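You operate a simulated robot arm through the tools that you are given. There is no shell and no other tool. Be economical: measure what you need, move in short steps, check, and stop when the job is done.

You are at the controls of a simulated robot arm. One attempt, no reset.

JOB
Gauge both parts on the post: open box if it drops over, REWORK if tight.
Fine: put the blue lid on the box; blanks and pegs stay where they are.

It is judged by the outcome, as a careful person would: the job done as asked, and still so three seconds after it is handed in. It fails if anything else is knocked over, pushed out of place, dropped, spilled or broken. Lids that push on must go on centred and level and be pressed home; caps that screw on are set level and turned clockwise until they are tight.

ROBOT AND FRAMES
A 6-joint arm with a two-finger parallel gripper, fixed in place. Base frame: the origin is at the foot of the arm, x ahead of it, y to its left, z up; the work surface is at about z = 760. Lengths are in mm, angles in degrees, forces in N, time in s.
With the tool pointing down near the work surface it reaches from about 240 to 640 mm from the base axis. Its first joint turns from -66.0 to 66.0 degrees. Payload 2.7 kg.
The TCP is the grasp point between the finger pads, 23 mm short of the fingertips. In the tool frame z runs along the fingers and y along their closing line. Largest opening 94 mm; finger width 38, thickness 10; the body of the gripper, 54 by 96 mm, starts 39 mm behind the TCP.
Orientation is told as [roll, pitch, yaw] about the base's x, y, z axes, in that order, counted from this pose: with the fingers straight down and closing along the base's y, the tool's x points along the base's -x, its y along +y and its z along -z.

CONTROLS
- The arm moves only by the tool move_arm. Its argument "increments" is text: rows parted by semicolons, each of 7 numbers parted by spaces: the gripper command, from -1 (fully open) to 1 (shut), values between in proportion, then the shift along the tool's x, y, z in units of 250 mm (1.0 is 250 mm), then the turn, a rotation vector about the tool's x, y, z in units of 180 degrees (1.0 is 180 degrees). In form: jaw tx ty tz ax ay az; .... A call has 1 to 20 rows; each row is the pose to reach, as a shift and turn from the pose commanded when the call began, along the tool's axes at that moment. A call with a number of a shift or a turn outside -1 to 1 is refused whole. A row lasts 0.2 s, in which the tool goes at most 50 mm and 8.6 degrees; a call with a longer step from one row to the next is refused whole, and so is a gripper value outside its range. A pose out of reach is approached as far as the arm can. The call stops where the force on the tool passes 60 N (or 10 N more than at its start, if that is more) or the arm is blocked; 0.2 s more then pass. Each finger travels about 45 mm/s and halts on what it meets, pressing with about 27 N; the grip force reading is that of the motor and also rises with nothing between the fingers. The clock runs only during rows and for 0.2 s after the last one: add rows that repeat a pose to give the fingers time. The reply holds the time, the measured pose of the TCP, the force on the tool along the base axes, the opening and the grip force, in the units named above and with some noise.
- Cameras (640 x 400 px; columns grow to the right, rows downward): "scene" is fixed at [57, -417.5, 1409]; the picture's right is [0.91, -0.41, 0.00], its down [-0.22, -0.49, -0.84] and it looks along [0.35, 0.77, -0.54] (base axes); focal length 330 px, centre (320, 200). "wrist" rides on the gripper at [86, 16, -75] in the tool frame; the picture's right is [-0.18, 0.98, 0.00], its down [-0.58, -0.11, -0.81] and it looks along [-0.79, -0.15, 0.59] (tool axes); focal length 243 px, centre (320, 200). There is no depth. A picture from a camera that has moved, and an enlarged one, comes with that camera's place and axes in the base frame and with its lens.
- camera(camera): a new picture of that camera. It takes no simulated time.
- zoom(camera, box): a new picture of the part [left, top, right, bottom] of that camera's present view, enlarged. It takes no simulated time.
- hand_in(): hands the job in; it is judged then, once.

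Work in short steps. Places have to be worked out from the pictures, the camera data and where the tool is seen: move nearer, look again, correct. Check each grasp and each placing, and mend what went wrong. You have 120 turns and 84 pictures in all, those below and enlarged ones among them. Open the gripper and draw the arm clear of the work before you hand the job in, unless the task says otherwise; then end with one line.

The tools are called after ">>>" as a command line: name --argument value ..., lists and objects as JSON in quotes. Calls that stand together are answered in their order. move_arm: Moves the arm, as the interface text tells. Its arguments: {"type":"object","properties":{"increments":{"type":"string"}},"required":["increments"]} The other tools are called the same way: camera (camera) takes a picture; zoom (camera, box) takes an enlarged picture of a part of a camera's view; hand_in () hands the job in.

At the start:

```text
clock: 0.0
eef_pos: [353.6, 36.0, 1108.2]
tool_rot: [0.0, 0.0, -0.1]
contact_force: [0.0, 0.8, 0.0]
grip_width: 93.8
grasp_force: 0.1
```

scene: 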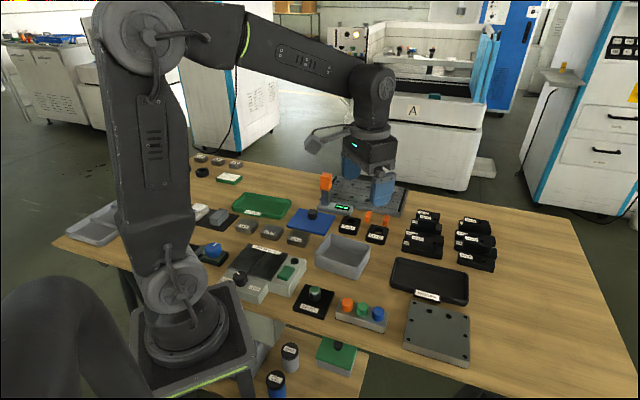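
wrist: 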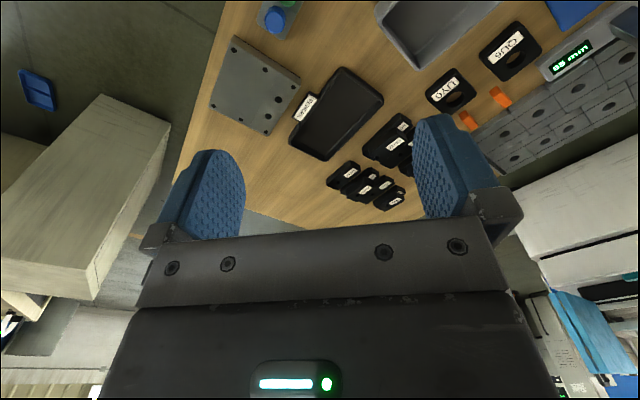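

I'll enlarge the scene picture to identify the parts, the post, box, lid and rework tray.

>>> zoom --camera "scene" --box '[180, 150, 340, 250]'

>>> zoom --camera "scene" --box '[320, 170, 520, 295]'

>>> zoom --camera "scene" --box '[180, 220, 400, 357]'

```text
4.00 times, centred on (260, 200) of scene
camera zoom: at [57.0, -417.5, 1409.0], right [0.91, -0.41, 0.0], down [-0.22, -0.49, -0.84], along [0.35, 0.77, -0.54], focal length 1322 px, centre (560, 200)
```

zoom: 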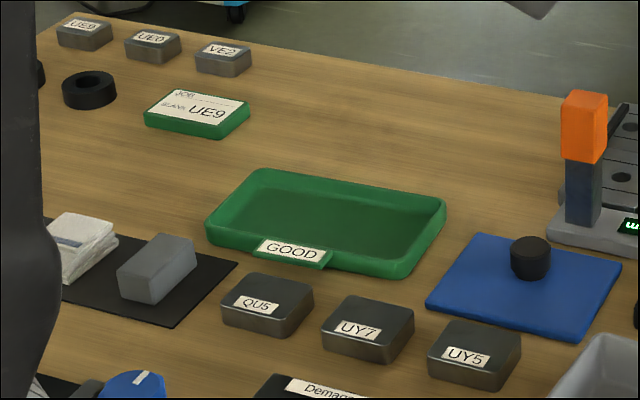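

```text
3.20 times, centred on (420, 232) of scene
camera zoom: at [57.0, -417.5, 1409.0], right [0.91, -0.41, 0.0], down [-0.22, -0.49, -0.84], along [0.35, 0.77, -0.54], focal length 1058 px, centre (0, 96)
```

zoom: 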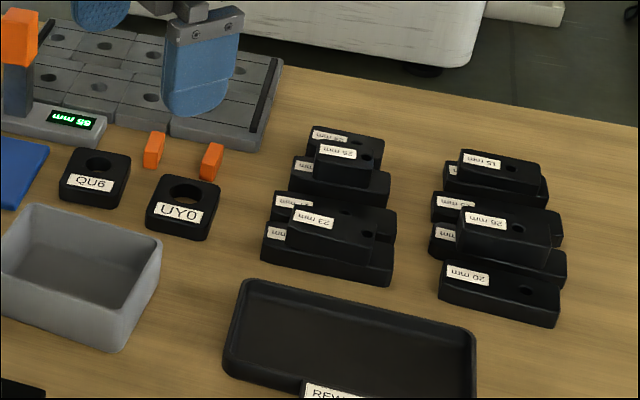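

```text
2.91 times, centred on (290, 288) of scene
camera zoom: at [57.0, -417.5, 1409.0], right [0.91, -0.41, 0.0], down [-0.22, -0.49, -0.84], along [0.35, 0.77, -0.54], focal length 961 px, centre (407, -58)
```

zoom: 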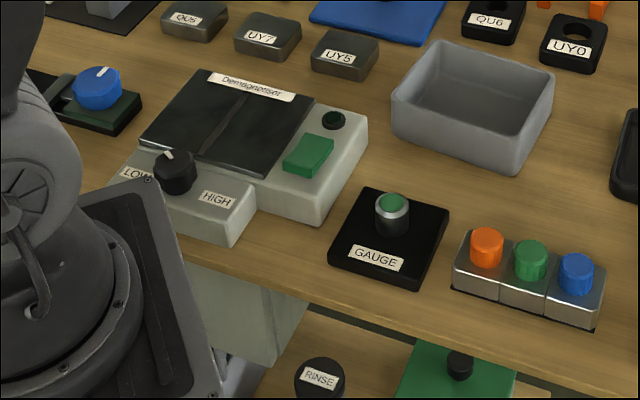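

The two holed parts (QU6 near x≈500,y≈315; UY0 near x≈560,y≈245), the GAUGE post near (275,90), box near (390,170), lid near (390,390), and REWORK tray near (580,35) are identified. Next I bring the wrist camera over to look at the parts.

>>> move_arm --increments "-1 0 0.15 -0.1 0 0 0; -1 0 0.3 -0.1 0 0 0; -1 0 0.45 0 0 0 0; -1 0 0.6 0.15 0 0 0; -1 0 0.75 0.25 0 0 0; -1 0.02 0.88 0.35 0 0 0; -1 0.03 0.98 0.5 0 0 0; -1 0.03 0.98 0.65 0 0 0; -1 0.03 0.98 0.78 0 0 0; -1 0.03 0.98 0.78 0 0 0"

>>> camera --camera "wrist"

```text
refused: row 4 steps farther than a row can; nothing moved
```

```text
78 pictures are left
camera wrist: at [268.2, 52.0, 1184.2], right [0.18, 0.98, 0.0], down [0.58, -0.11, 0.81], along [0.79, -0.15, -0.59], focal length 243 px, centre (320, 200)
```

wrist: 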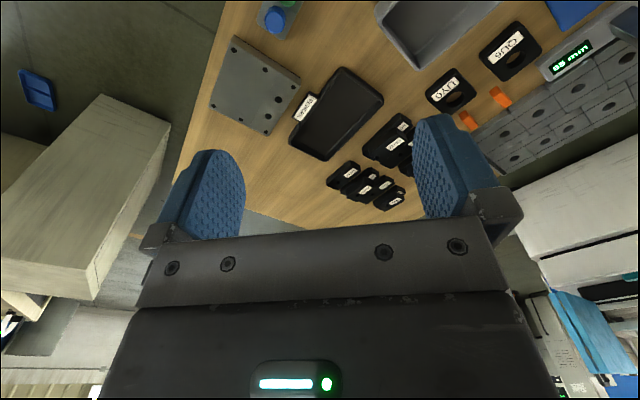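

One row stepped too far; I resend the same path with smaller steps.

>>> move_arm --increments "-1 0 0.15 0 0 0 0; -1 0 0.3 0 0 0 0; -1 0 0.45 0 0 0 0; -1 0 0.6 0.1 0 0 0; -1 0 0.73 0.2 0 0 0; -1 0.02 0.85 0.3 0 0 0; -1 0.03 0.97 0.42 0 0 0; -1 0.03 0.98 0.6 0 0 0; -1 0.03 0.98 0.78 0 0 0; -1 0.03 0.98 0.78 0 0 0"

>>> camera --camera "wrist"

>>> camera --camera "scene"

```text
clock: 2.2
eef_pos: [346.8, 279.2, 912.4]
tool_rot: [0.0, -0.1, 0.0]
contact_force: [-0.2, 0.5, -0.1]
grip_width: 93.8
grasp_force: 0.0
```

```text
77 pictures are left
camera wrist: at [260.5, 296.1, 987.9], right [0.18, 0.98, 0.0], down [0.58, -0.11, 0.81], along [0.79, -0.15, -0.59], focal length 243 px, centre (320, 200)
```

wrist: 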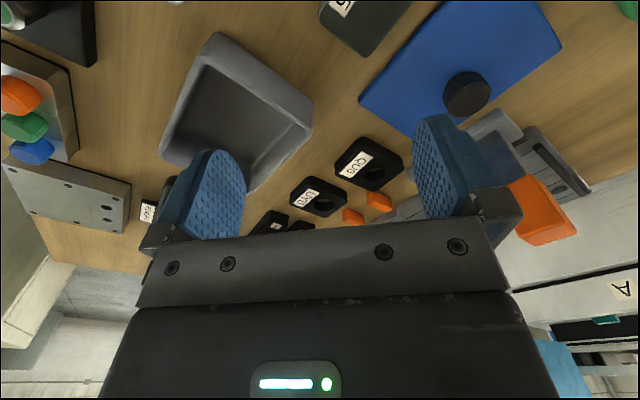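

```text
76 pictures are left
```

scene: 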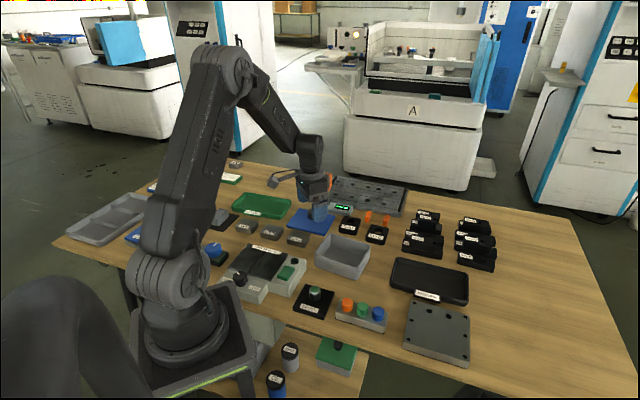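

The view shows both parts between the fingers; I zoom in for measurements.

>>> zoom --camera "wrist" --box '[270, 120, 430, 220]'

>>> zoom --camera "scene" --box '[330, 195, 410, 245]'

```text
4.00 times, centred on (350, 170) of wrist
camera zoom: at [260.5, 296.1, 987.9], right [0.18, 0.98, 0.0], down [0.58, -0.11, 0.81], along [0.79, -0.15, -0.59], focal length 970 px, centre (200, 320)
```

zoom: 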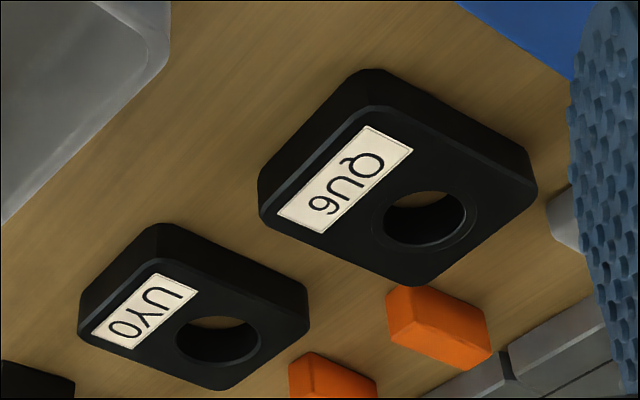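

```text
8.00 times, centred on (370, 220) of scene
camera zoom: at [57.0, -417.5, 1409.0], right [0.91, -0.41, 0.0], down [-0.22, -0.49, -0.84], along [0.35, 0.77, -0.54], focal length 2644 px, centre (-80, 40)
```

zoom: 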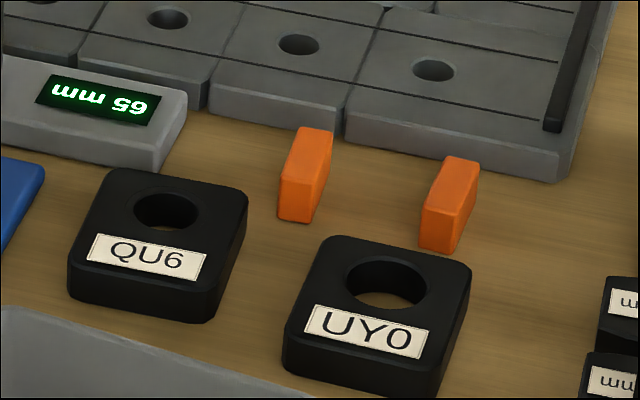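

QU6's top is at about z≈780, hole near (498,323), long axis at ~47°, roughly 64×54 mm with the hole offset along the long axis. I go above the hole and yaw +47° so the fingers close across the 54 mm width.

>>> move_arm --increments "-1 -0.1 0.03 0.02 0 0 -0.044; -1 -0.2 0.06 0.04 0 0 -0.088; -1 -0.3 0.09 0.06 0 0 -0.132; -1 -0.4 0.12 0.08 0 0 -0.176; -1 -0.5 0.15 0.1 0 0 -0.22; -1 -0.605 0.175 0.13 0 0 -0.263; -1 -0.605 0.175 0.13 0 0 -0.263"

>>> camera --camera "wrist"

```text
clock: 3.8
eef_pos: [501.0, 323.6, 881.9]
tool_rot: [-0.1, -0.2, 47.5]
contact_force: [-0.9, -0.2, 0.5]
grip_width: 94.1
grasp_force: 0.0
```

```text
73 pictures are left
camera wrist: at [429.9, 271.8, 957.2], right [-0.6, 0.8, 0.0], down [0.47, 0.35, 0.81], along [0.65, 0.48, -0.59], focal length 243 px, centre (320, 200)
```

wrist: 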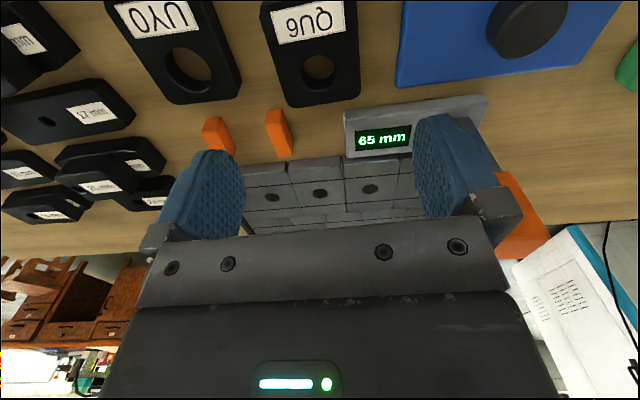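

The hole computes to (498,322), agreeing with the first estimate. I zoom to check the orientation of the part against the jaws.

>>> zoom --camera "wrist" --box '[220, 0, 420, 125]'

```text
3.20 times, centred on (320, 62) of wrist
camera zoom: at [429.9, 271.8, 957.2], right [-0.6, 0.8, 0.0], down [0.47, 0.35, 0.81], along [0.65, 0.48, -0.59], focal length 776 px, centre (320, 640)
```

zoom: 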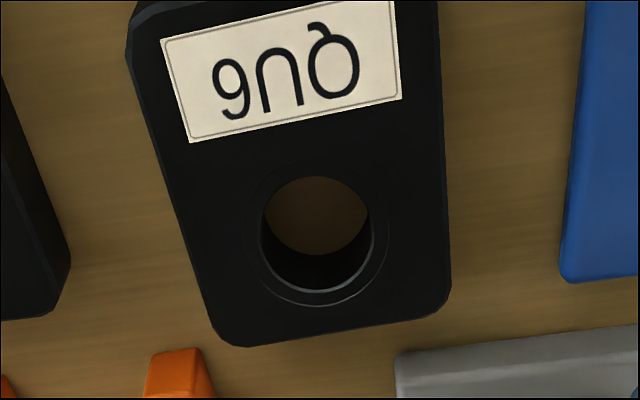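

Orientation matches within about 1°. I descend around the part with jaws at ~80 mm.

>>> move_arm --increments "-0.7 0.012 0.004 0.08 0 0 0; -0.7 0.012 0.004 0.18 0 0 0; -0.7 0.012 0.004 0.28 0 0 0; -0.7 0.012 0.004 0.34 0 0 0; -0.7 0.012 0.004 0.37 0 0 0; -0.7 0.012 0.004 0.38 0 0 0; -0.7 0.012 0.004 0.38 0 0 0"

>>> camera --camera "wrist"

```text
clock: 5.4
eef_pos: [494.7, 324.3, 786.4]
tool_rot: [0.0, -0.1, 47.4]
contact_force: [0.6, -0.8, 0.2]
grip_width: 79.9
grasp_force: 0.0
```

```text
71 pictures are left
camera wrist: at [424.7, 270.9, 862.3], right [-0.6, 0.8, 0.0], down [0.47, 0.35, 0.81], along [0.65, 0.48, -0.59], focal length 243 px, centre (320, 200)
```

wrist: 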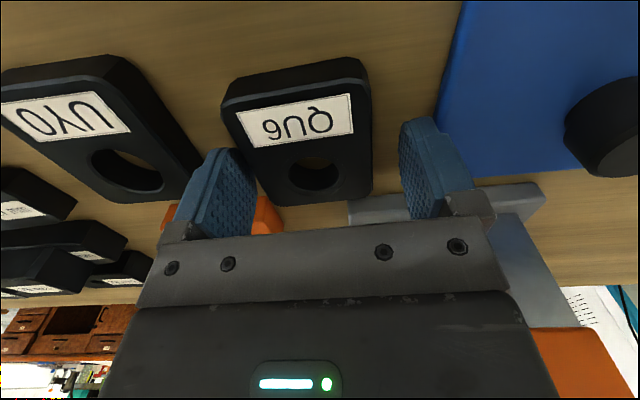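

The part is ~4 mm off-centre between the jaws (toward tool −y) and ~3 mm forward; I correct that and close.

>>> move_arm --increments "-0.7 -0.011 -0.0156 0.006 0 0 0; -0.7 -0.011 -0.0156 0.006 0 0 0; -0.4 -0.011 -0.0156 0.006 0 0 0; 0 -0.011 -0.0156 0.006 0 0 0; 0.3 -0.011 -0.0156 0.006 0 0 0; 0.3 -0.011 -0.0156 0.006 0 0 0; 0.3 -0.011 -0.0156 0.006 0 0 0"

>>> camera --camera "wrist"

```text
clock: 7.0
eef_pos: [500.2, 322.8, 785.6]
tool_rot: [0.0, 0.0, 47.4]
contact_force: [0.2, 0.3, 1.1]
grip_width: 60.1
grasp_force: 27.0
```

```text
70 pictures are left
camera wrist: at [429.9, 270.3, 860.6], right [-0.6, 0.8, 0.0], down [0.47, 0.35, 0.81], along [0.65, 0.48, -0.59], focal length 243 px, centre (320, 200)
```

wrist: 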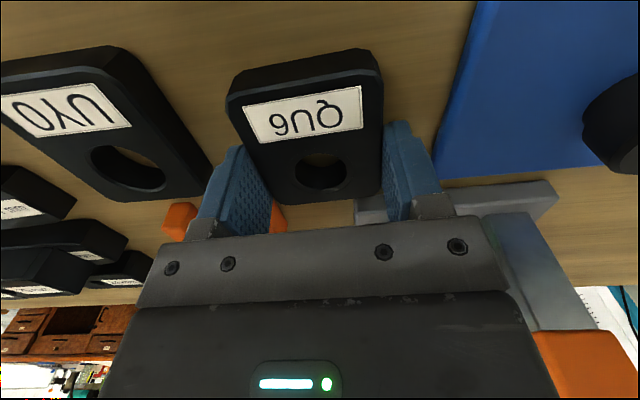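

Gripped at 60 mm with the hole right at the TCP. I lift straight up and check the pegs.

>>> move_arm --increments "0.35 0 0 -0.02 0 0 0; 0.35 0 0 -0.08 0 0 0; 0.35 0 0 -0.2 0 0 0; 0.35 0 0 -0.36 0 0 0; 0.35 0 0 -0.44 0 0 0; 0.35 0 0 -0.44 0 0 0"

>>> camera --camera "wrist"

>>> zoom --camera "scene" --box '[240, 180, 440, 305]'

```text
clock: 8.4
eef_pos: [502.6, 322.7, 893.8]
tool_rot: [-0.1, 0.1, 47.4]
contact_force: [-0.1, 0.1, -4.5]
grip_width: 59.9
grasp_force: 26.6
```

```text
69 pictures are left
camera wrist: at [431.5, 270.7, 970.7], right [-0.6, 0.8, 0.0], down [0.47, 0.35, 0.81], along [0.65, 0.48, -0.59], focal length 243 px, centre (320, 200)
```

wrist: 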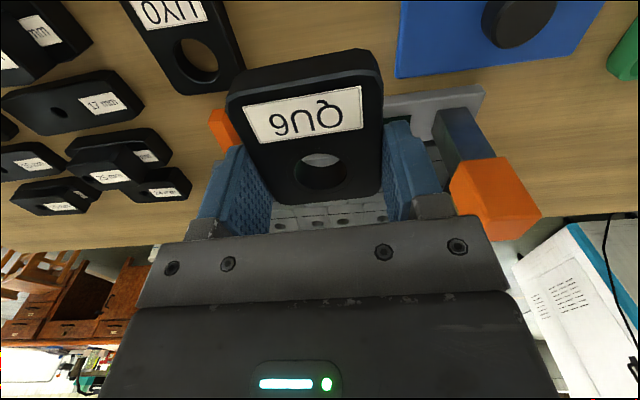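

```text
3.20 times, centred on (340, 242) of scene
camera zoom: at [57.1, -417.5, 1409.0], right [0.91, -0.41, 0.0], down [-0.22, -0.49, -0.84], along [0.35, 0.77, -0.54], focal length 1058 px, centre (256, 64)
```

zoom: 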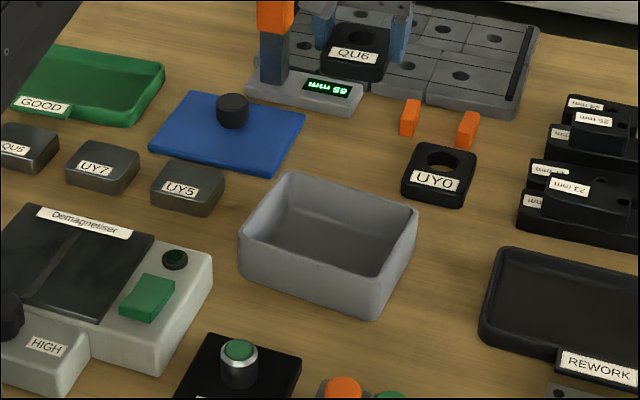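

Pegs are undisturbed and the part is held. I carry it high over the box toward the gauge post, stopping short so I can see the post past the part.

>>> move_arm --increments "0.35 0.08 0 0 0 0 0; 0.35 0.22 0 0 0 0 0; 0.35 0.36 0.01 0 0 0 0; 0.35 0.5 0.02 0 0 0 0; 0.35 0.64 0.03 0 0 0 0; 0.35 0.78 0.04 0 0 0 0; 0.35 0.9 0.04 0 0 0 0; 0.35 0.98 0.04 0 0 0 0; 0.35 1 0.04 0 0 0 0; 0.35 1 0.04 0 0 0 0"

>>> camera --camera "wrist"

>>> camera --camera "scene"

```text
clock: 10.6
eef_pos: [324.6, 145.2, 894.8]
tool_rot: [0.0, 0.0, 47.4]
contact_force: [-0.3, 0.3, -5.1]
grip_width: 60.1
grasp_force: 27.1
```

```text
67 pictures are left
camera wrist: at [253.2, 92.4, 970.0], right [-0.6, 0.8, 0.0], down [0.47, 0.35, 0.81], along [0.65, 0.48, -0.59], focal length 243 px, centre (320, 200)
```

wrist: 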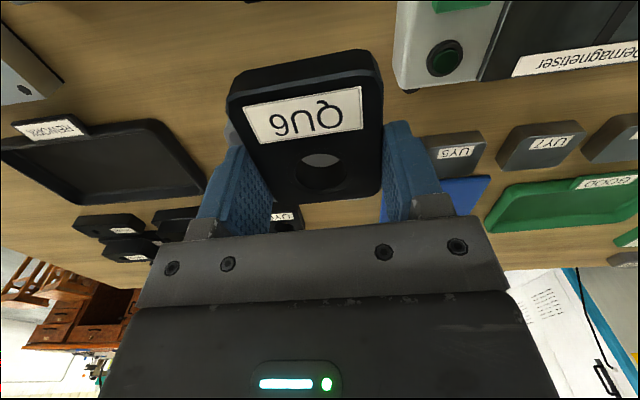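

```text
66 pictures are left
```

scene: 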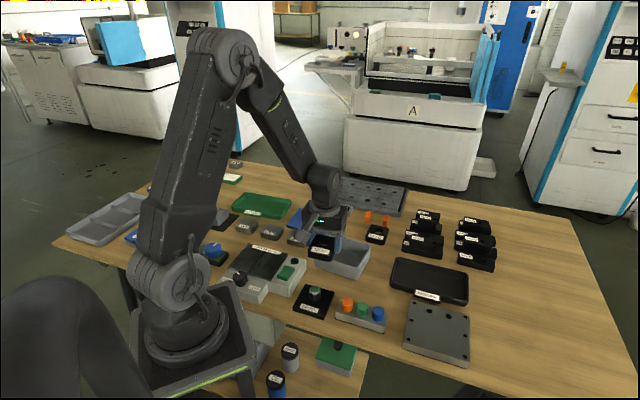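

The gauge is just out of view behind the camera; I shift back and sideways so the post shows beside the held part.

>>> move_arm --increments "0.35 0.12 -0.1 0 0 0 0; 0.35 0.24 -0.2 0 0 0 0; 0.35 0.36 -0.3 0 0 0 0; 0.35 0.36 -0.3 0 0 0 0"

>>> camera --camera "wrist"

```text
clock: 11.6
eef_pos: [317.2, 28.0, 892.8]
tool_rot: [0.0, -0.2, 47.4]
contact_force: [-0.3, -0.6, -5.4]
grip_width: 60.0
grasp_force: 26.9
```

```text
65 pictures are left
camera wrist: at [246.6, -24.2, 969.3], right [-0.6, 0.8, 0.0], down [0.47, 0.35, 0.81], along [0.65, 0.48, -0.59], focal length 243 px, centre (320, 200)
```

wrist: 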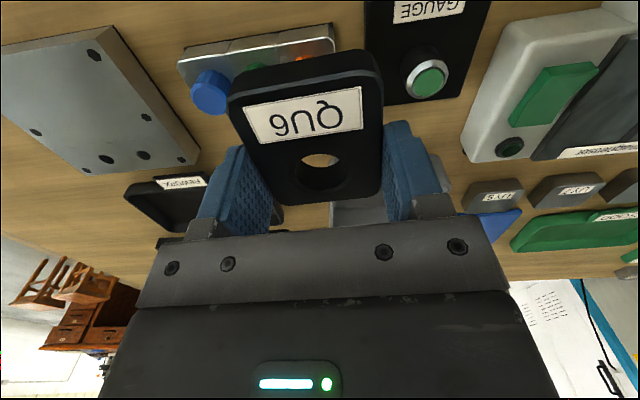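

>>> zoom --camera "wrist" --box '[360, 0, 520, 100]'

>>> zoom --camera "scene" --box '[275, 270, 355, 320]'

```text
4.00 times, centred on (440, 50) of wrist
camera zoom: at [246.6, -24.2, 969.3], right [-0.6, 0.8, 0.0], down [0.47, 0.35, 0.81], along [0.65, 0.48, -0.59], focal length 970 px, centre (-160, 800)
```

zoom: 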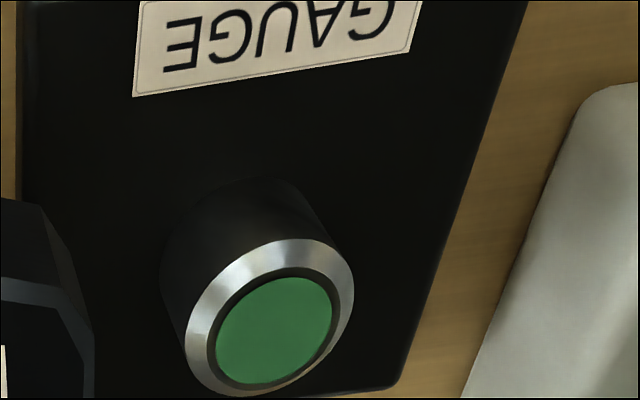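

```text
8.00 times, centred on (315, 295) of scene
camera zoom: at [57.0, -417.5, 1409.0], right [0.91, -0.41, 0.0], down [-0.22, -0.49, -0.84], along [0.35, 0.77, -0.54], focal length 2644 px, centre (360, -560)
```

zoom: 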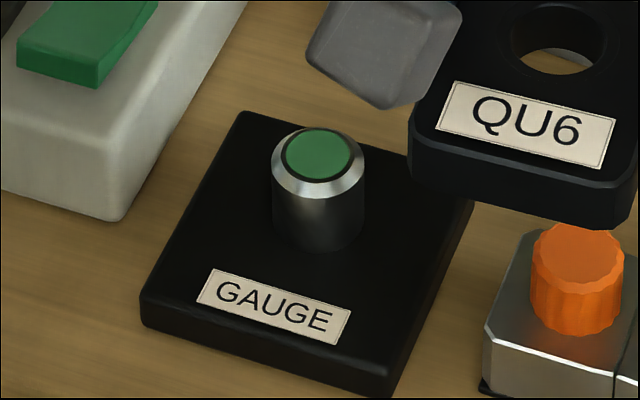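

The post has a chamfered top at roughly z≈795, centred about 19 mm forward and 76 mm to tool +y of the TCP. I hover the part's hole over it about 20 mm up and check in the scene view.

>>> move_arm --increments "0.35 -0.025 0.1 0 0 0 0; 0.35 -0.05 0.2 0 0 0 0; 0.35 -0.076 0.306 0 0 0 0; 0.35 -0.076 0.306 0.1 0 0 0; 0.35 -0.076 0.306 0.2 0 0 0; 0.35 -0.076 0.306 0.22 0 0 0; 0.35 -0.076 0.306 0.22 0 0 0"

>>> zoom --camera "scene" --box '[275, 260, 355, 310]'

>>> camera --camera "wrist"

```text
clock: 13.2
eef_pos: [275.9, 94.7, 839.3]
tool_rot: [0.0, -0.1, 47.3]
contact_force: [-0.1, 0.4, -5.0]
grip_width: 60.1
grasp_force: 27.2
```

```text
8.00 times, centred on (315, 285) of scene
camera zoom: at [57.1, -417.5, 1409.0], right [0.91, -0.41, 0.0], down [-0.22, -0.49, -0.84], along [0.35, 0.77, -0.54], focal length 2644 px, centre (360, -480)
```

zoom: 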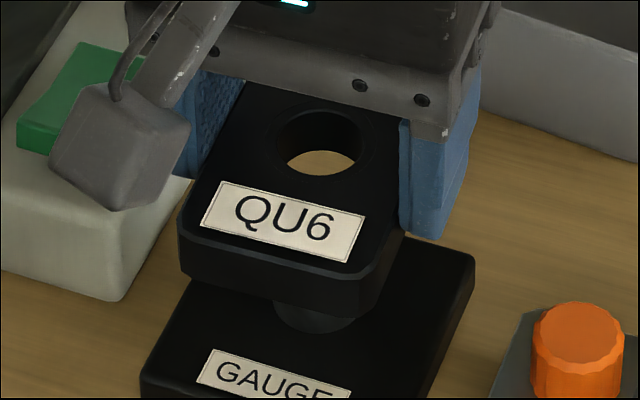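

```text
61 pictures are left
camera wrist: at [205.2, 42.9, 915.0], right [-0.6, 0.8, 0.0], down [0.47, 0.35, 0.81], along [0.65, 0.48, -0.59], focal length 243 px, centre (320, 200)
```

wrist: 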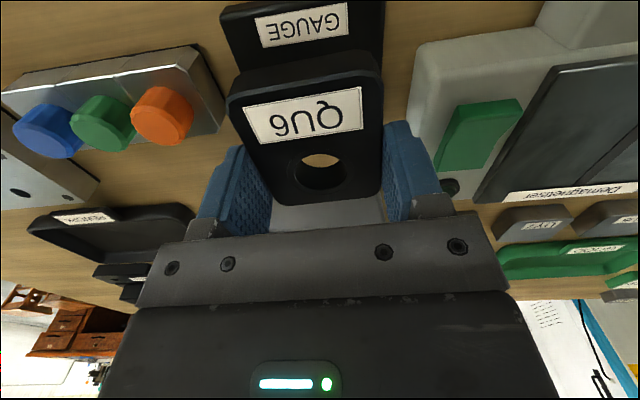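

Scene and wrist estimates put the post at about (275,94), matching the hole position within a couple of mm. I lower gently, watching the force.

>>> move_arm --increments "0.35 0 0 0.02 0 0 0; 0.35 0 0 0.04 0 0 0; 0.35 0 0 0.048 0 0 0; 0.35 0 0 0.056 0 0 0; 0.35 0 0 0.064 0 0 0; 0.35 0 0 0.072 0 0 0; 0.35 0 0 0.072 0 0 0"

>>> zoom --camera "scene" --box '[275, 260, 355, 310]'

```text
clock: 14.4
eef_pos: [274.8, 93.5, 827.0]
tool_rot: [-0.2, -0.2, 47.4]
contact_force: [-4.5, 1.6, 10.2]
grip_width: 60.0
grasp_force: 27.5
stopped in row 5: the force on the tool passed its limit (the readings are from after the stop); the commanded pose is now the measured one
```

```text
8.00 times, centred on (315, 285) of scene
camera zoom: at [56.8, -417.5, 1409.0], right [0.91, -0.41, 0.0], down [-0.22, -0.49, -0.84], along [0.35, 0.77, -0.54], focal length 2644 px, centre (360, -480)
```

zoom: 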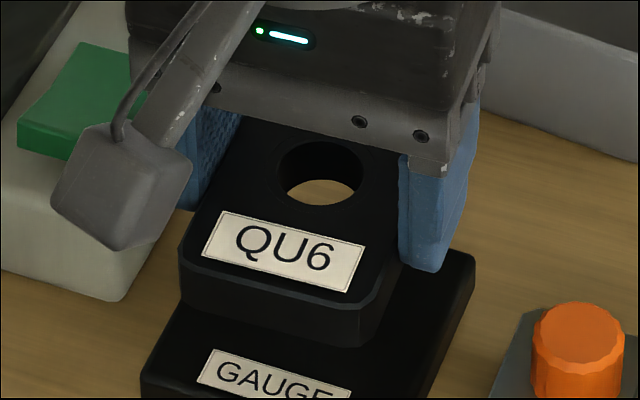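

Contact came at part-bottom z≈802, so the post is taller than I judged, which puts its centre at about (273,89). I raise 8 mm, shift ~5 mm, and look again.

>>> move_arm --increments "0.35 0 0 -0.032 0 0 0; 0.35 0.0184 -0.006 -0.032 0 0 0; 0.35 0.0184 -0.006 -0.032 0 0 0"

>>> zoom --camera "scene" --box '[275, 260, 355, 310]'

```text
clock: 15.2
eef_pos: [272.7, 90.1, 834.1]
tool_rot: [-0.1, -0.3, 47.4]
contact_force: [0.2, -1.0, -4.5]
grip_width: 60.0
grasp_force: 27.6
```

```text
8.00 times, centred on (315, 285) of scene
camera zoom: at [57.0, -417.5, 1409.0], right [0.91, -0.41, 0.0], down [-0.22, -0.49, -0.84], along [0.35, 0.77, -0.54], focal length 2644 px, centre (360, -480)
```

zoom: 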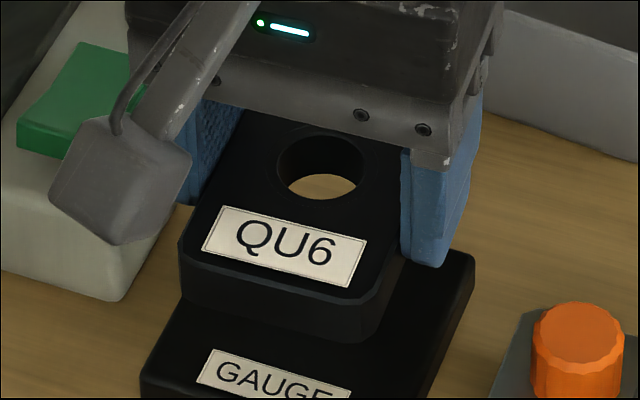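

Column alignment is within ~1 mm now. I apply that small correction and lower again slowly.

>>> move_arm --increments "0.35 0.0016 0.004 0.008 0 0 0; 0.35 0.0016 0.004 0.016 0 0 0; 0.35 0.0016 0.004 0.024 0 0 0; 0.35 0.0016 0.004 0.032 0 0 0; 0.35 0.0016 0.004 0.04 0 0 0; 0.35 0.0016 0.004 0.048 0 0 0; 0.35 0.0016 0.004 0.056 0 0 0; 0.35 0.0016 0.004 0.064 0 0 0; 0.35 0.0016 0.004 0.072 0 0 0; 0.35 0.0016 0.004 0.08 0 0 0; 0.35 0.0016 0.004 0.088 0 0 0; 0.35 0.0016 0.004 0.096 0 0 0; 0.35 0.0016 0.004 0.104 0 0 0"

>>> zoom --camera "scene" --box '[275, 260, 355, 310]'

```text
clock: 18.0
eef_pos: [273.2, 90.9, 808.8]
tool_rot: [-0.1, -0.2, 47.5]
contact_force: [0.0, -0.4, 30.7]
grip_width: 59.7
grasp_force: 27.0
```

```text
8.00 times, centred on (315, 285) of scene
camera zoom: at [56.6, -417.7, 1408.9], right [0.91, -0.41, 0.0], down [-0.22, -0.49, -0.84], along [0.35, 0.77, -0.54], focal length 2644 px, centre (360, -480)
```

zoom: 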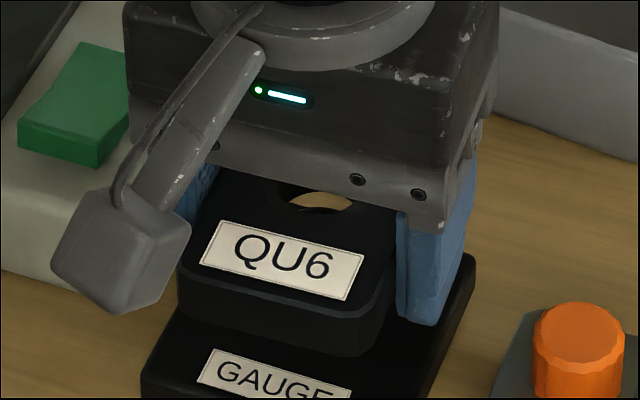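

The gripper went down but the part stayed on the post top and slid in the fingers, and wood still shows through the hole, so the hole is probably still several mm too far from the scene camera. I raise and inspect how the part now sits in the jaws.

>>> move_arm --increments "0.35 0 0 -0.02 0 0 0; 0.35 0 0 -0.06 0 0 0; 0.35 0 0 -0.12 0 0 0; 0.35 0 0 -0.2 0 0 0; 0.35 0 0 -0.2 0 0 0"

>>> zoom --camera "scene" --box '[265, 235, 365, 298]'

>>> camera --camera "wrist"

```text
clock: 19.2
eef_pos: [272.4, 90.5, 858.3]
tool_rot: [-0.1, -0.2, 47.4]
contact_force: [0.2, 0.2, -5.3]
grip_width: 60.0
grasp_force: 26.7
```

```text
6.35 times, centred on (315, 266) of scene
camera zoom: at [57.0, -417.5, 1409.0], right [0.91, -0.41, 0.0], down [-0.22, -0.49, -0.84], along [0.35, 0.77, -0.54], focal length 2098 px, centre (352, -222)
```

zoom: 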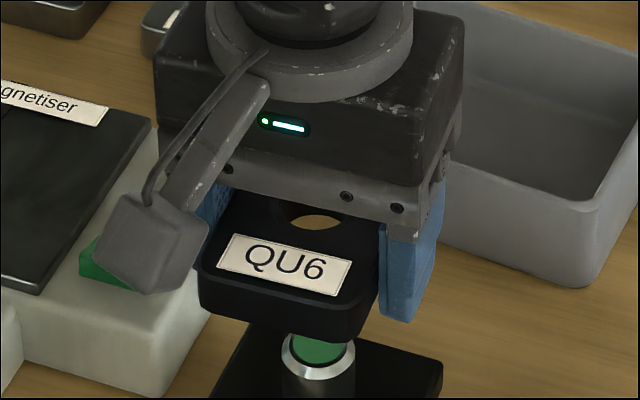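

```text
56 pictures are left
camera wrist: at [201.2, 38.2, 934.8], right [-0.6, 0.8, 0.0], down [0.47, 0.35, 0.81], along [0.65, 0.48, -0.59], focal length 243 px, centre (320, 200)
```

wrist: 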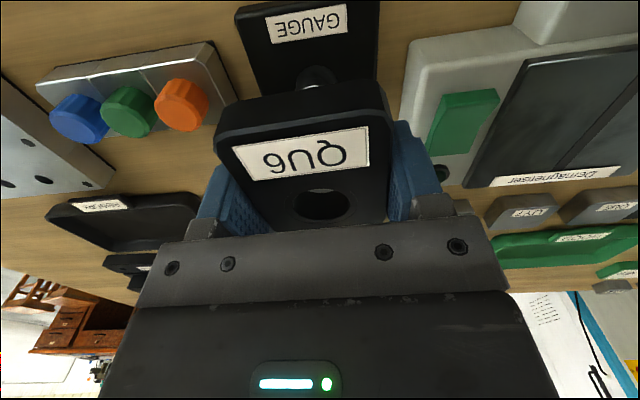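

The part slid up in the jaws by ~18 mm but is still held. I zoom to locate the post relative to it.

>>> zoom --camera "wrist" --box '[220, 0, 420, 125]'

>>> zoom --camera "wrist" --box '[220, 110, 420, 235]'

```text
3.20 times, centred on (320, 62) of wrist
camera zoom: at [201.2, 38.2, 934.8], right [-0.6, 0.8, 0.0], down [0.47, 0.35, 0.81], along [0.65, 0.48, -0.59], focal length 776 px, centre (320, 640)
```

zoom: 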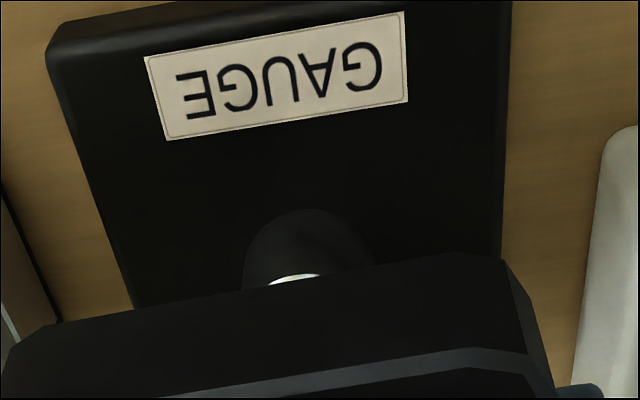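

```text
3.20 times, centred on (320, 172) of wrist
camera zoom: at [201.2, 38.2, 934.8], right [-0.6, 0.8, 0.0], down [0.47, 0.35, 0.81], along [0.65, 0.48, -0.59], focal length 776 px, centre (320, 288)
```

zoom: 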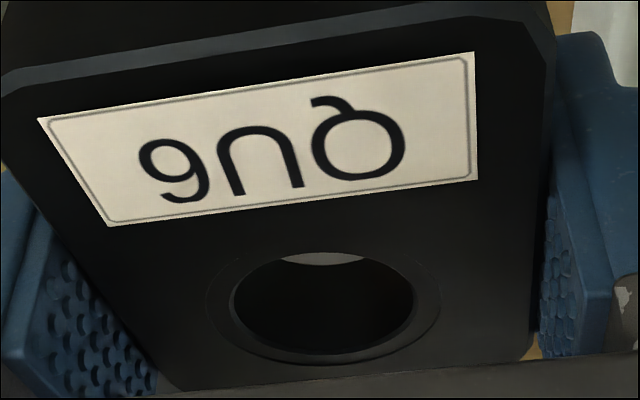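

From this view the post is centred at the TCP laterally and in depth, while the hole sits about 4–6 mm forward of the TCP. I shift back 5 mm along tool x and lower to just past contact height.

>>> move_arm --increments "0.35 0.02 0 0 0 0 0; 0.35 0.02 0 0.08 0 0 0; 0.35 0.02 0 0.14 0 0 0; 0.35 0.02 0 0.17 0 0 0; 0.35 0.02 0 0.18 0 0 0; 0.35 0.02 0 0.19 0 0 0; 0.35 0.02 0 0.2 0 0 0; 0.35 0.02 0 0.2 0 0 0"

>>> zoom --camera "scene" --box '[275, 260, 355, 310]'

>>> zoom --camera "wrist" --box '[220, 80, 420, 205]'

```text
clock: 21.0
eef_pos: [269.4, 86.4, 808.2]
tool_rot: [-0.1, -0.3, 47.3]
contact_force: [0.6, 1.5, -1.8]
grip_width: 60.1
grasp_force: 26.9
```

```text
8.00 times, centred on (315, 285) of scene
camera zoom: at [57.1, -417.5, 1409.0], right [0.91, -0.41, 0.0], down [-0.22, -0.49, -0.84], along [0.35, 0.77, -0.54], focal length 2644 px, centre (360, -480)
```

zoom: 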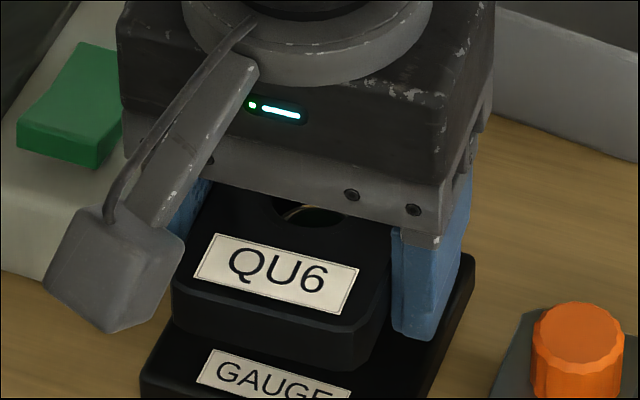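

```text
3.20 times, centred on (320, 142) of wrist
camera zoom: at [199.0, 34.4, 883.3], right [-0.6, 0.8, 0.0], down [0.47, 0.35, 0.81], along [0.65, 0.48, -0.59], focal length 776 px, centre (320, 384)
```

zoom: 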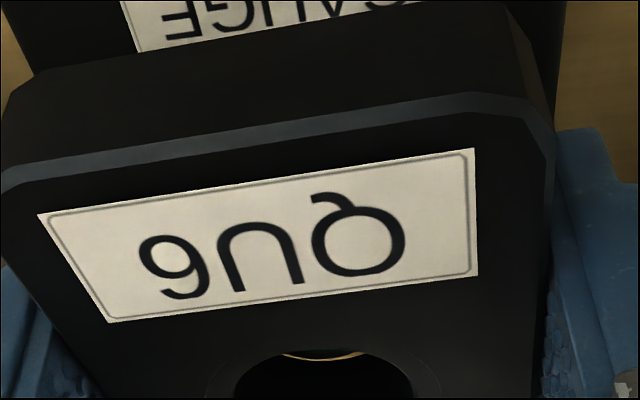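

Now the post's top shows through the hole and contact is just beginning. I lower a few more millimetres gently.

>>> move_arm --increments "0.35 0 0 0.004 0 0 0; 0.35 0 0 0.008 0 0 0; 0.35 0 0 0.012 0 0 0; 0.35 0 0 0.012 0 0 0"

>>> zoom --camera "scene" --box '[275, 260, 355, 310]'

```text
clock: 22.0
eef_pos: [270.3, 87.2, 805.5]
tool_rot: [-0.2, -0.5, 47.4]
contact_force: [7.2, -1.0, 28.1]
grip_width: 60.1
grasp_force: 26.7
```

```text
8.00 times, centred on (315, 285) of scene
camera zoom: at [56.9, -417.6, 1408.9], right [0.91, -0.41, 0.0], down [-0.22, -0.49, -0.84], along [0.35, 0.77, -0.54], focal length 2644 px, centre (360, -480)
```

zoom: 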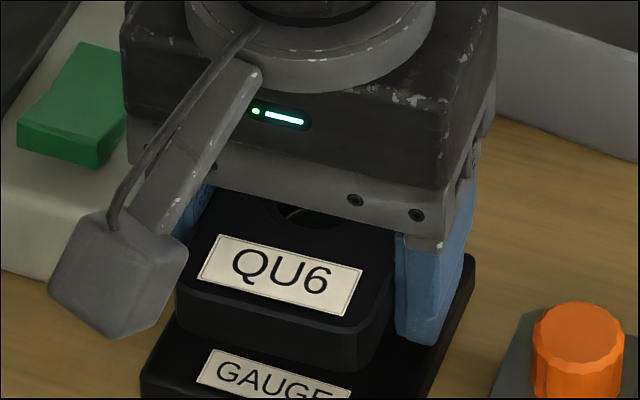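

The reaction pushes +x, so the hole is ~1–1.5 mm off toward −x, sitting on the chamfer. I lift slightly, correct, and lower again.

>>> move_arm --increments "0.35 0 0 -0.016 0 0 0; 0.35 -0.003 -0.005 -0.016 0 0 0; 0.35 -0.003 -0.005 -0.008 0 0 0; 0.35 -0.003 -0.005 -0.004 0 0 0; 0.35 -0.003 -0.005 0 0 0 0; 0.35 -0.003 -0.005 0.004 0 0 0; 0.35 -0.003 -0.005 0.004 0 0 0"

>>> zoom --camera "scene" --box '[275, 260, 355, 310]'

```text
clock: 23.6
eef_pos: [270.7, 85.8, 803.9]
tool_rot: [-0.1, -0.4, 47.4]
contact_force: [-7.3, 9.5, 26.7]
grip_width: 60.0
grasp_force: 26.9
```

```text
8.00 times, centred on (315, 285) of scene
camera zoom: at [56.6, -417.4, 1409.0], right [0.91, -0.41, 0.0], down [-0.22, -0.49, -0.84], along [0.35, 0.77, -0.54], focal length 2644 px, centre (360, -480)
```

zoom: 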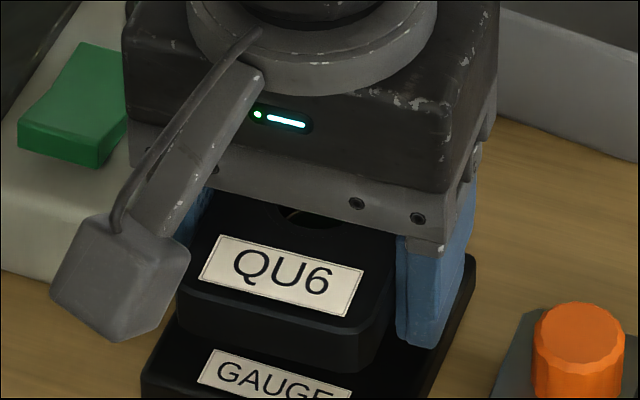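

Side force now reverses along tool y, bracketing the centre. I step back 0.8 mm, finish the centring, and press a bit.

>>> move_arm --increments "0.35 0 0 -0.02 0 0 0; 0.35 -0.003 0.0032 -0.02 0 0 0; 0.35 -0.003 0.0032 -0.012 0 0 0; 0.35 -0.003 0.0032 -0.006 0 0 0; 0.35 -0.003 0.0032 -0.003 0 0 0; 0.35 -0.003 0.0032 0 0 0 0; 0.35 -0.003 0.0032 0 0 0 0"

>>> zoom --camera "scene" --box '[275, 260, 355, 310]'

```text
clock: 25.2
eef_pos: [270.8, 88.0, 804.2]
tool_rot: [0.0, -0.2, 47.4]
contact_force: [-3.0, -7.1, 22.5]
grip_width: 60.1
grasp_force: 27.4
```

```text
8.00 times, centred on (315, 285) of scene
camera zoom: at [56.8, -417.7, 1408.9], right [0.91, -0.41, 0.0], down [-0.22, -0.49, -0.84], along [0.35, 0.77, -0.54], focal length 2644 px, centre (360, -480)
```

zoom: 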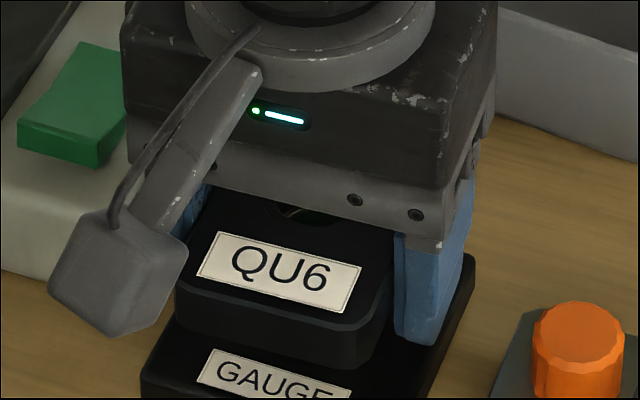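

The centre is bracketed to about 0.5 mm in both axes yet it doesn't go down. One last centred trial to confirm it is tight.

>>> move_arm --increments "0.35 0 0 -0.02 0 0 0; 0.35 0.0018 -0.0008 -0.02 0 0 0; 0.35 0.0018 -0.0008 -0.01 0 0 0; 0.35 0.0018 -0.0008 -0.004 0 0 0; 0.35 0.0018 -0.0008 0 0 0 0; 0.35 0.0018 -0.0008 0.004 0 0 0; 0.35 0.0018 -0.0008 0.008 0 0 0; 0.35 0.0018 -0.0008 0.008 0 0 0"

>>> zoom --camera "scene" --box '[275, 260, 355, 310]'

>>> zoom --camera "wrist" --box '[220, 110, 420, 235]'

```text
clock: 27.0
eef_pos: [272.3, 87.0, 802.5]
tool_rot: [-0.1, -0.4, 47.5]
contact_force: [-0.8, -7.2, 27.1]
grip_width: 59.9
grasp_force: 26.8
```

```text
8.00 times, centred on (315, 285) of scene
camera zoom: at [56.7, -417.8, 1408.9], right [0.91, -0.41, 0.0], down [-0.22, -0.49, -0.84], along [0.35, 0.77, -0.54], focal length 2644 px, centre (360, -480)
```

zoom: 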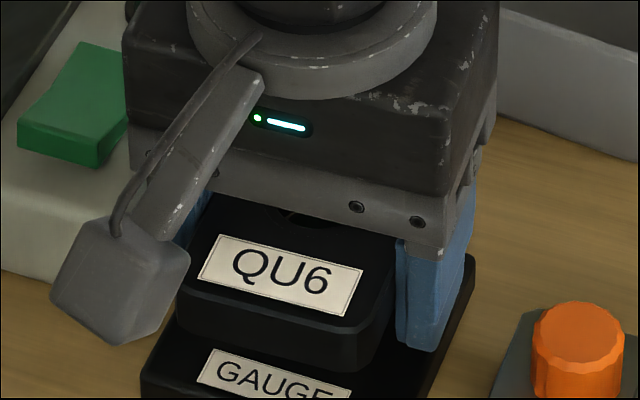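

```text
3.20 times, centred on (320, 172) of wrist
camera zoom: at [200.4, 34.8, 877.4], right [-0.6, 0.8, 0.0], down [0.47, 0.35, 0.81], along [0.65, 0.48, -0.59], focal length 776 px, centre (320, 288)
```

zoom: 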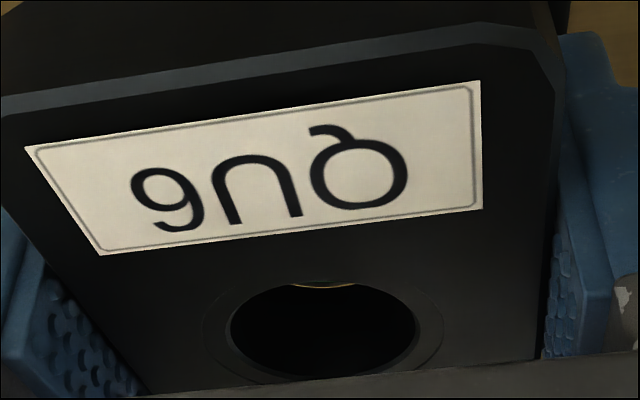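

QU6 stays on the chamfer with its height unchanged under ~30 N while centred: it is tight → REWORK. I lift off and move toward the REWORK tray, turning yaw back to 0 for a look.

>>> move_arm --increments "0.35 0 0 -0.06 0 0 0; 0.35 0 0 -0.2 0 0 0; 0.35 0 0 -0.38 0 0 0; 0.35 0.04 -0.15 -0.39 0 0 0.044; 0.35 0.08 -0.3 -0.39 0 0 0.088; 0.35 0.12 -0.46 -0.39 0 0 0.132; 0.35 0.16 -0.62 -0.39 0 0 0.176; 0.35 0.2 -0.78 -0.39 0 0 0.22; 0.35 0.235 -0.916 -0.39 0 0 0.263; 0.35 0.235 -0.916 -0.39 0 0 0.263"

>>> camera --camera "wrist"

>>> camera --camera "scene"

```text
clock: 29.2
eef_pos: [401.8, -111.3, 899.6]
tool_rot: [0.1, -0.2, -0.1]
contact_force: [-0.4, 0.0, -5.8]
grip_width: 59.8
grasp_force: 27.0
```

```text
46 pictures are left
camera wrist: at [314.0, -95.5, 975.2], right [0.19, 0.98, 0.0], down [0.58, -0.11, 0.81], along [0.79, -0.15, -0.59], focal length 243 px, centre (320, 200)
```

wrist: 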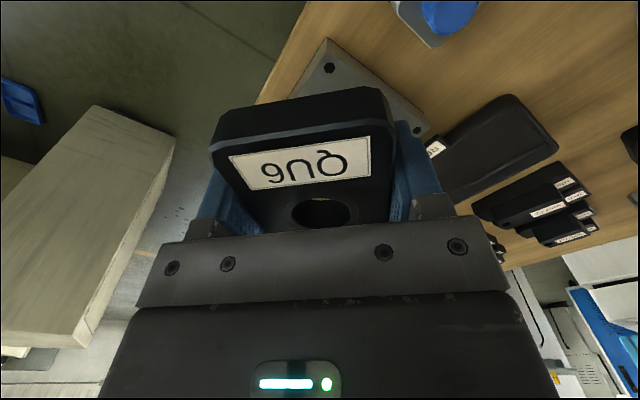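

```text
45 pictures are left
```

scene: 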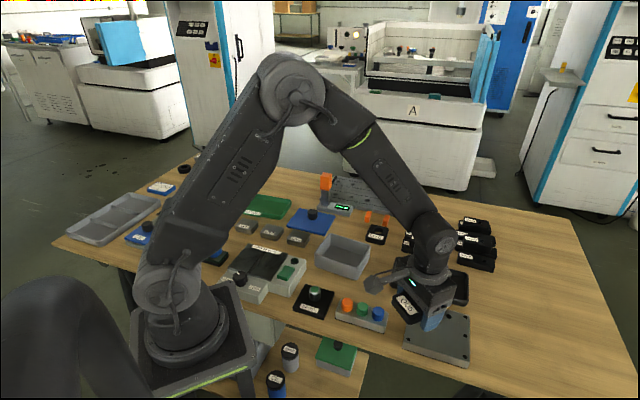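

The REWORK tray computes to centre ≈(565,22), ~180×100 mm, long axis at −42°. I move above it with yaw 47° again so the part lies across it.

>>> move_arm --increments "0.35 -0.1 0.08 0 0 0 -0.044; 0.35 -0.2 0.16 0 0 0 -0.088; 0.35 -0.3 0.24 0 0 0 -0.132; 0.35 -0.4 0.33 0 0 0 -0.176; 0.35 -0.5 0.42 0.04 0 0 -0.22; 0.35 -0.6 0.5 0.1 0 0 -0.263; 0.35 -0.684 0.568 0.16 0 0 -0.263; 0.35 -0.684 0.568 0.16 0 0 -0.263"

>>> camera --camera "wrist"

>>> zoom --camera "scene" --box '[360, 200, 520, 300]'

```text
clock: 31.0
eef_pos: [571.6, 31.6, 861.2]
tool_rot: [-0.2, -0.2, 47.4]
contact_force: [-0.4, 0.8, -4.1]
grip_width: 60.2
grasp_force: 26.8
```

```text
44 pictures are left
camera wrist: at [500.2, -20.8, 936.9], right [-0.6, 0.8, 0.0], down [0.47, 0.35, 0.81], along [0.65, 0.48, -0.59], focal length 243 px, centre (320, 200)
```

wrist: 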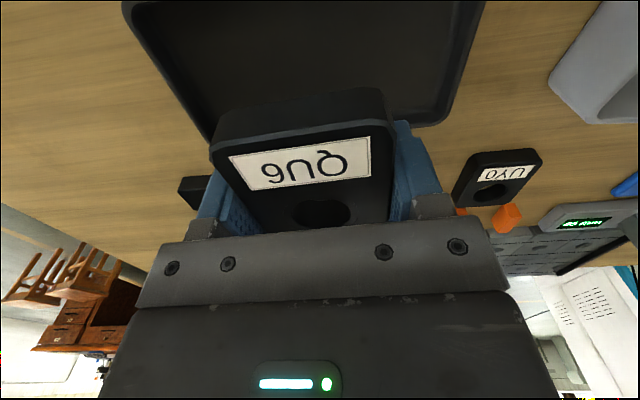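

```text
4.00 times, centred on (440, 250) of scene
camera zoom: at [57.1, -417.5, 1409.0], right [0.91, -0.41, 0.0], down [-0.22, -0.49, -0.84], along [0.35, 0.77, -0.54], focal length 1322 px, centre (-160, 0)
```

zoom: 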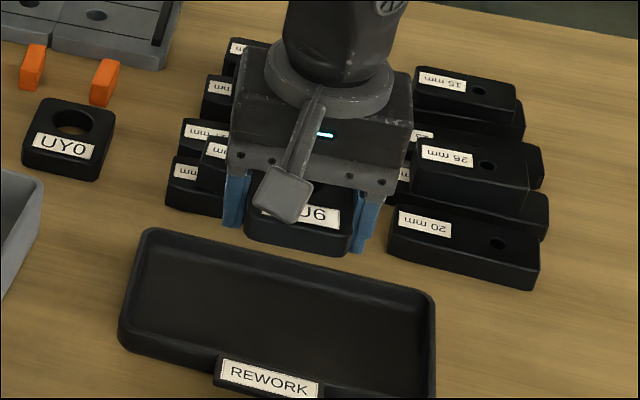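

The tray is confirmed under the part with ~12 mm margins. I lower until the fingertips are just above the tray floor.

>>> move_arm --increments "0.35 0 0 0.1 0 0 0; 0.35 0 0 0.2 0 0 0; 0.35 0 0 0.26 0 0 0; 0.35 0 0 0.275 0 0 0; 0.35 0 0 0.28 0 0 0; 0.35 0 0 0.284 0 0 0; 0.35 0 0 0.288 0 0 0; 0.35 0 0 0.288 0 0 0"

>>> zoom --camera "scene" --box '[370, 220, 490, 295]'

```text
clock: 32.8
eef_pos: [569.4, 30.1, 789.0]
tool_rot: [-0.1, -0.2, 47.5]
contact_force: [-0.6, -0.2, -5.7]
grip_width: 59.8
grasp_force: 27.0
```

```text
5.33 times, centred on (430, 258) of scene
camera zoom: at [57.1, -417.5, 1409.0], right [0.91, -0.41, 0.0], down [-0.22, -0.49, -0.84], along [0.35, 0.77, -0.54], focal length 1763 px, centre (-267, -107)
```

zoom: 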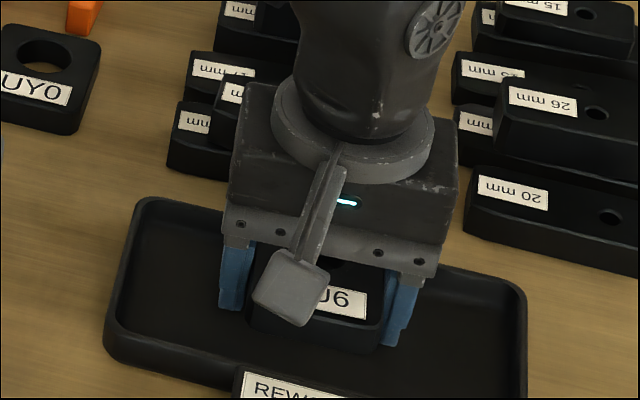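

I now relax the grip in very small steps so the part slides down gently to the tray floor.

>>> move_arm --increments "0 0 0 0.004 0 0 0; -0.2 0 0 0.004 0 0 0; -0.24 0 0 0.004 0 0 0; -0.25 0 0 0.004 0 0 0; -0.255 0 0 0.004 0 0 0; -0.26 0 0 0.004 0 0 0; -0.263 0 0 0.004 0 0 0; -0.266 0 0 0.004 0 0 0; -0.269 0 0 0.004 0 0 0; -0.272 0 0 0.004 0 0 0; -0.275 0 0 0.004 0 0 0; -0.278 0 0 0.004 0 0 0; -0.281 0 0 0.004 0 0 0; -0.284 0 0 0.004 0 0 0; -0.287 0 0 0.004 0 0 0; -0.29 0 0 0.004 0 0 0; -0.295 0 0 0.004 0 0 0; -0.3 0 0 0.004 0 0 0"

>>> zoom --camera "scene" --box '[370, 220, 490, 295]'

>>> camera --camera "wrist"

```text
clock: 36.6
eef_pos: [570.0, 31.0, 788.6]
tool_rot: [-0.1, -0.2, 47.5]
contact_force: [0.2, -0.6, -0.3]
grip_width: 60.8
grasp_force: 0.1
```

```text
5.33 times, centred on (430, 258) of scene
camera zoom: at [57.0, -417.5, 1409.0], right [0.91, -0.41, 0.0], down [-0.22, -0.49, -0.84], along [0.35, 0.77, -0.54], focal length 1763 px, centre (-267, -107)
```

zoom: 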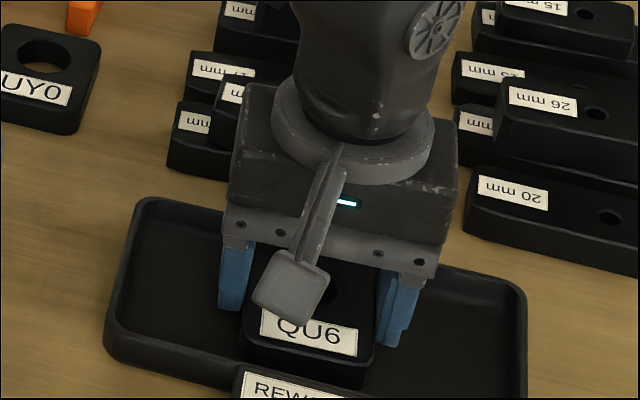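

```text
40 pictures are left
camera wrist: at [499.0, -21.4, 863.7], right [-0.6, 0.8, 0.0], down [0.47, 0.35, 0.81], along [0.65, 0.48, -0.59], focal length 243 px, centre (320, 200)
```

wrist: 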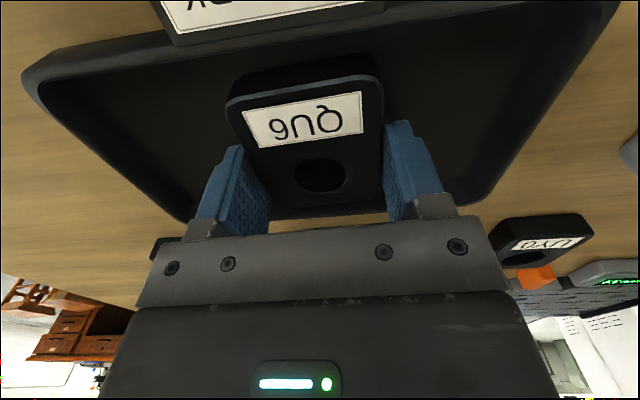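

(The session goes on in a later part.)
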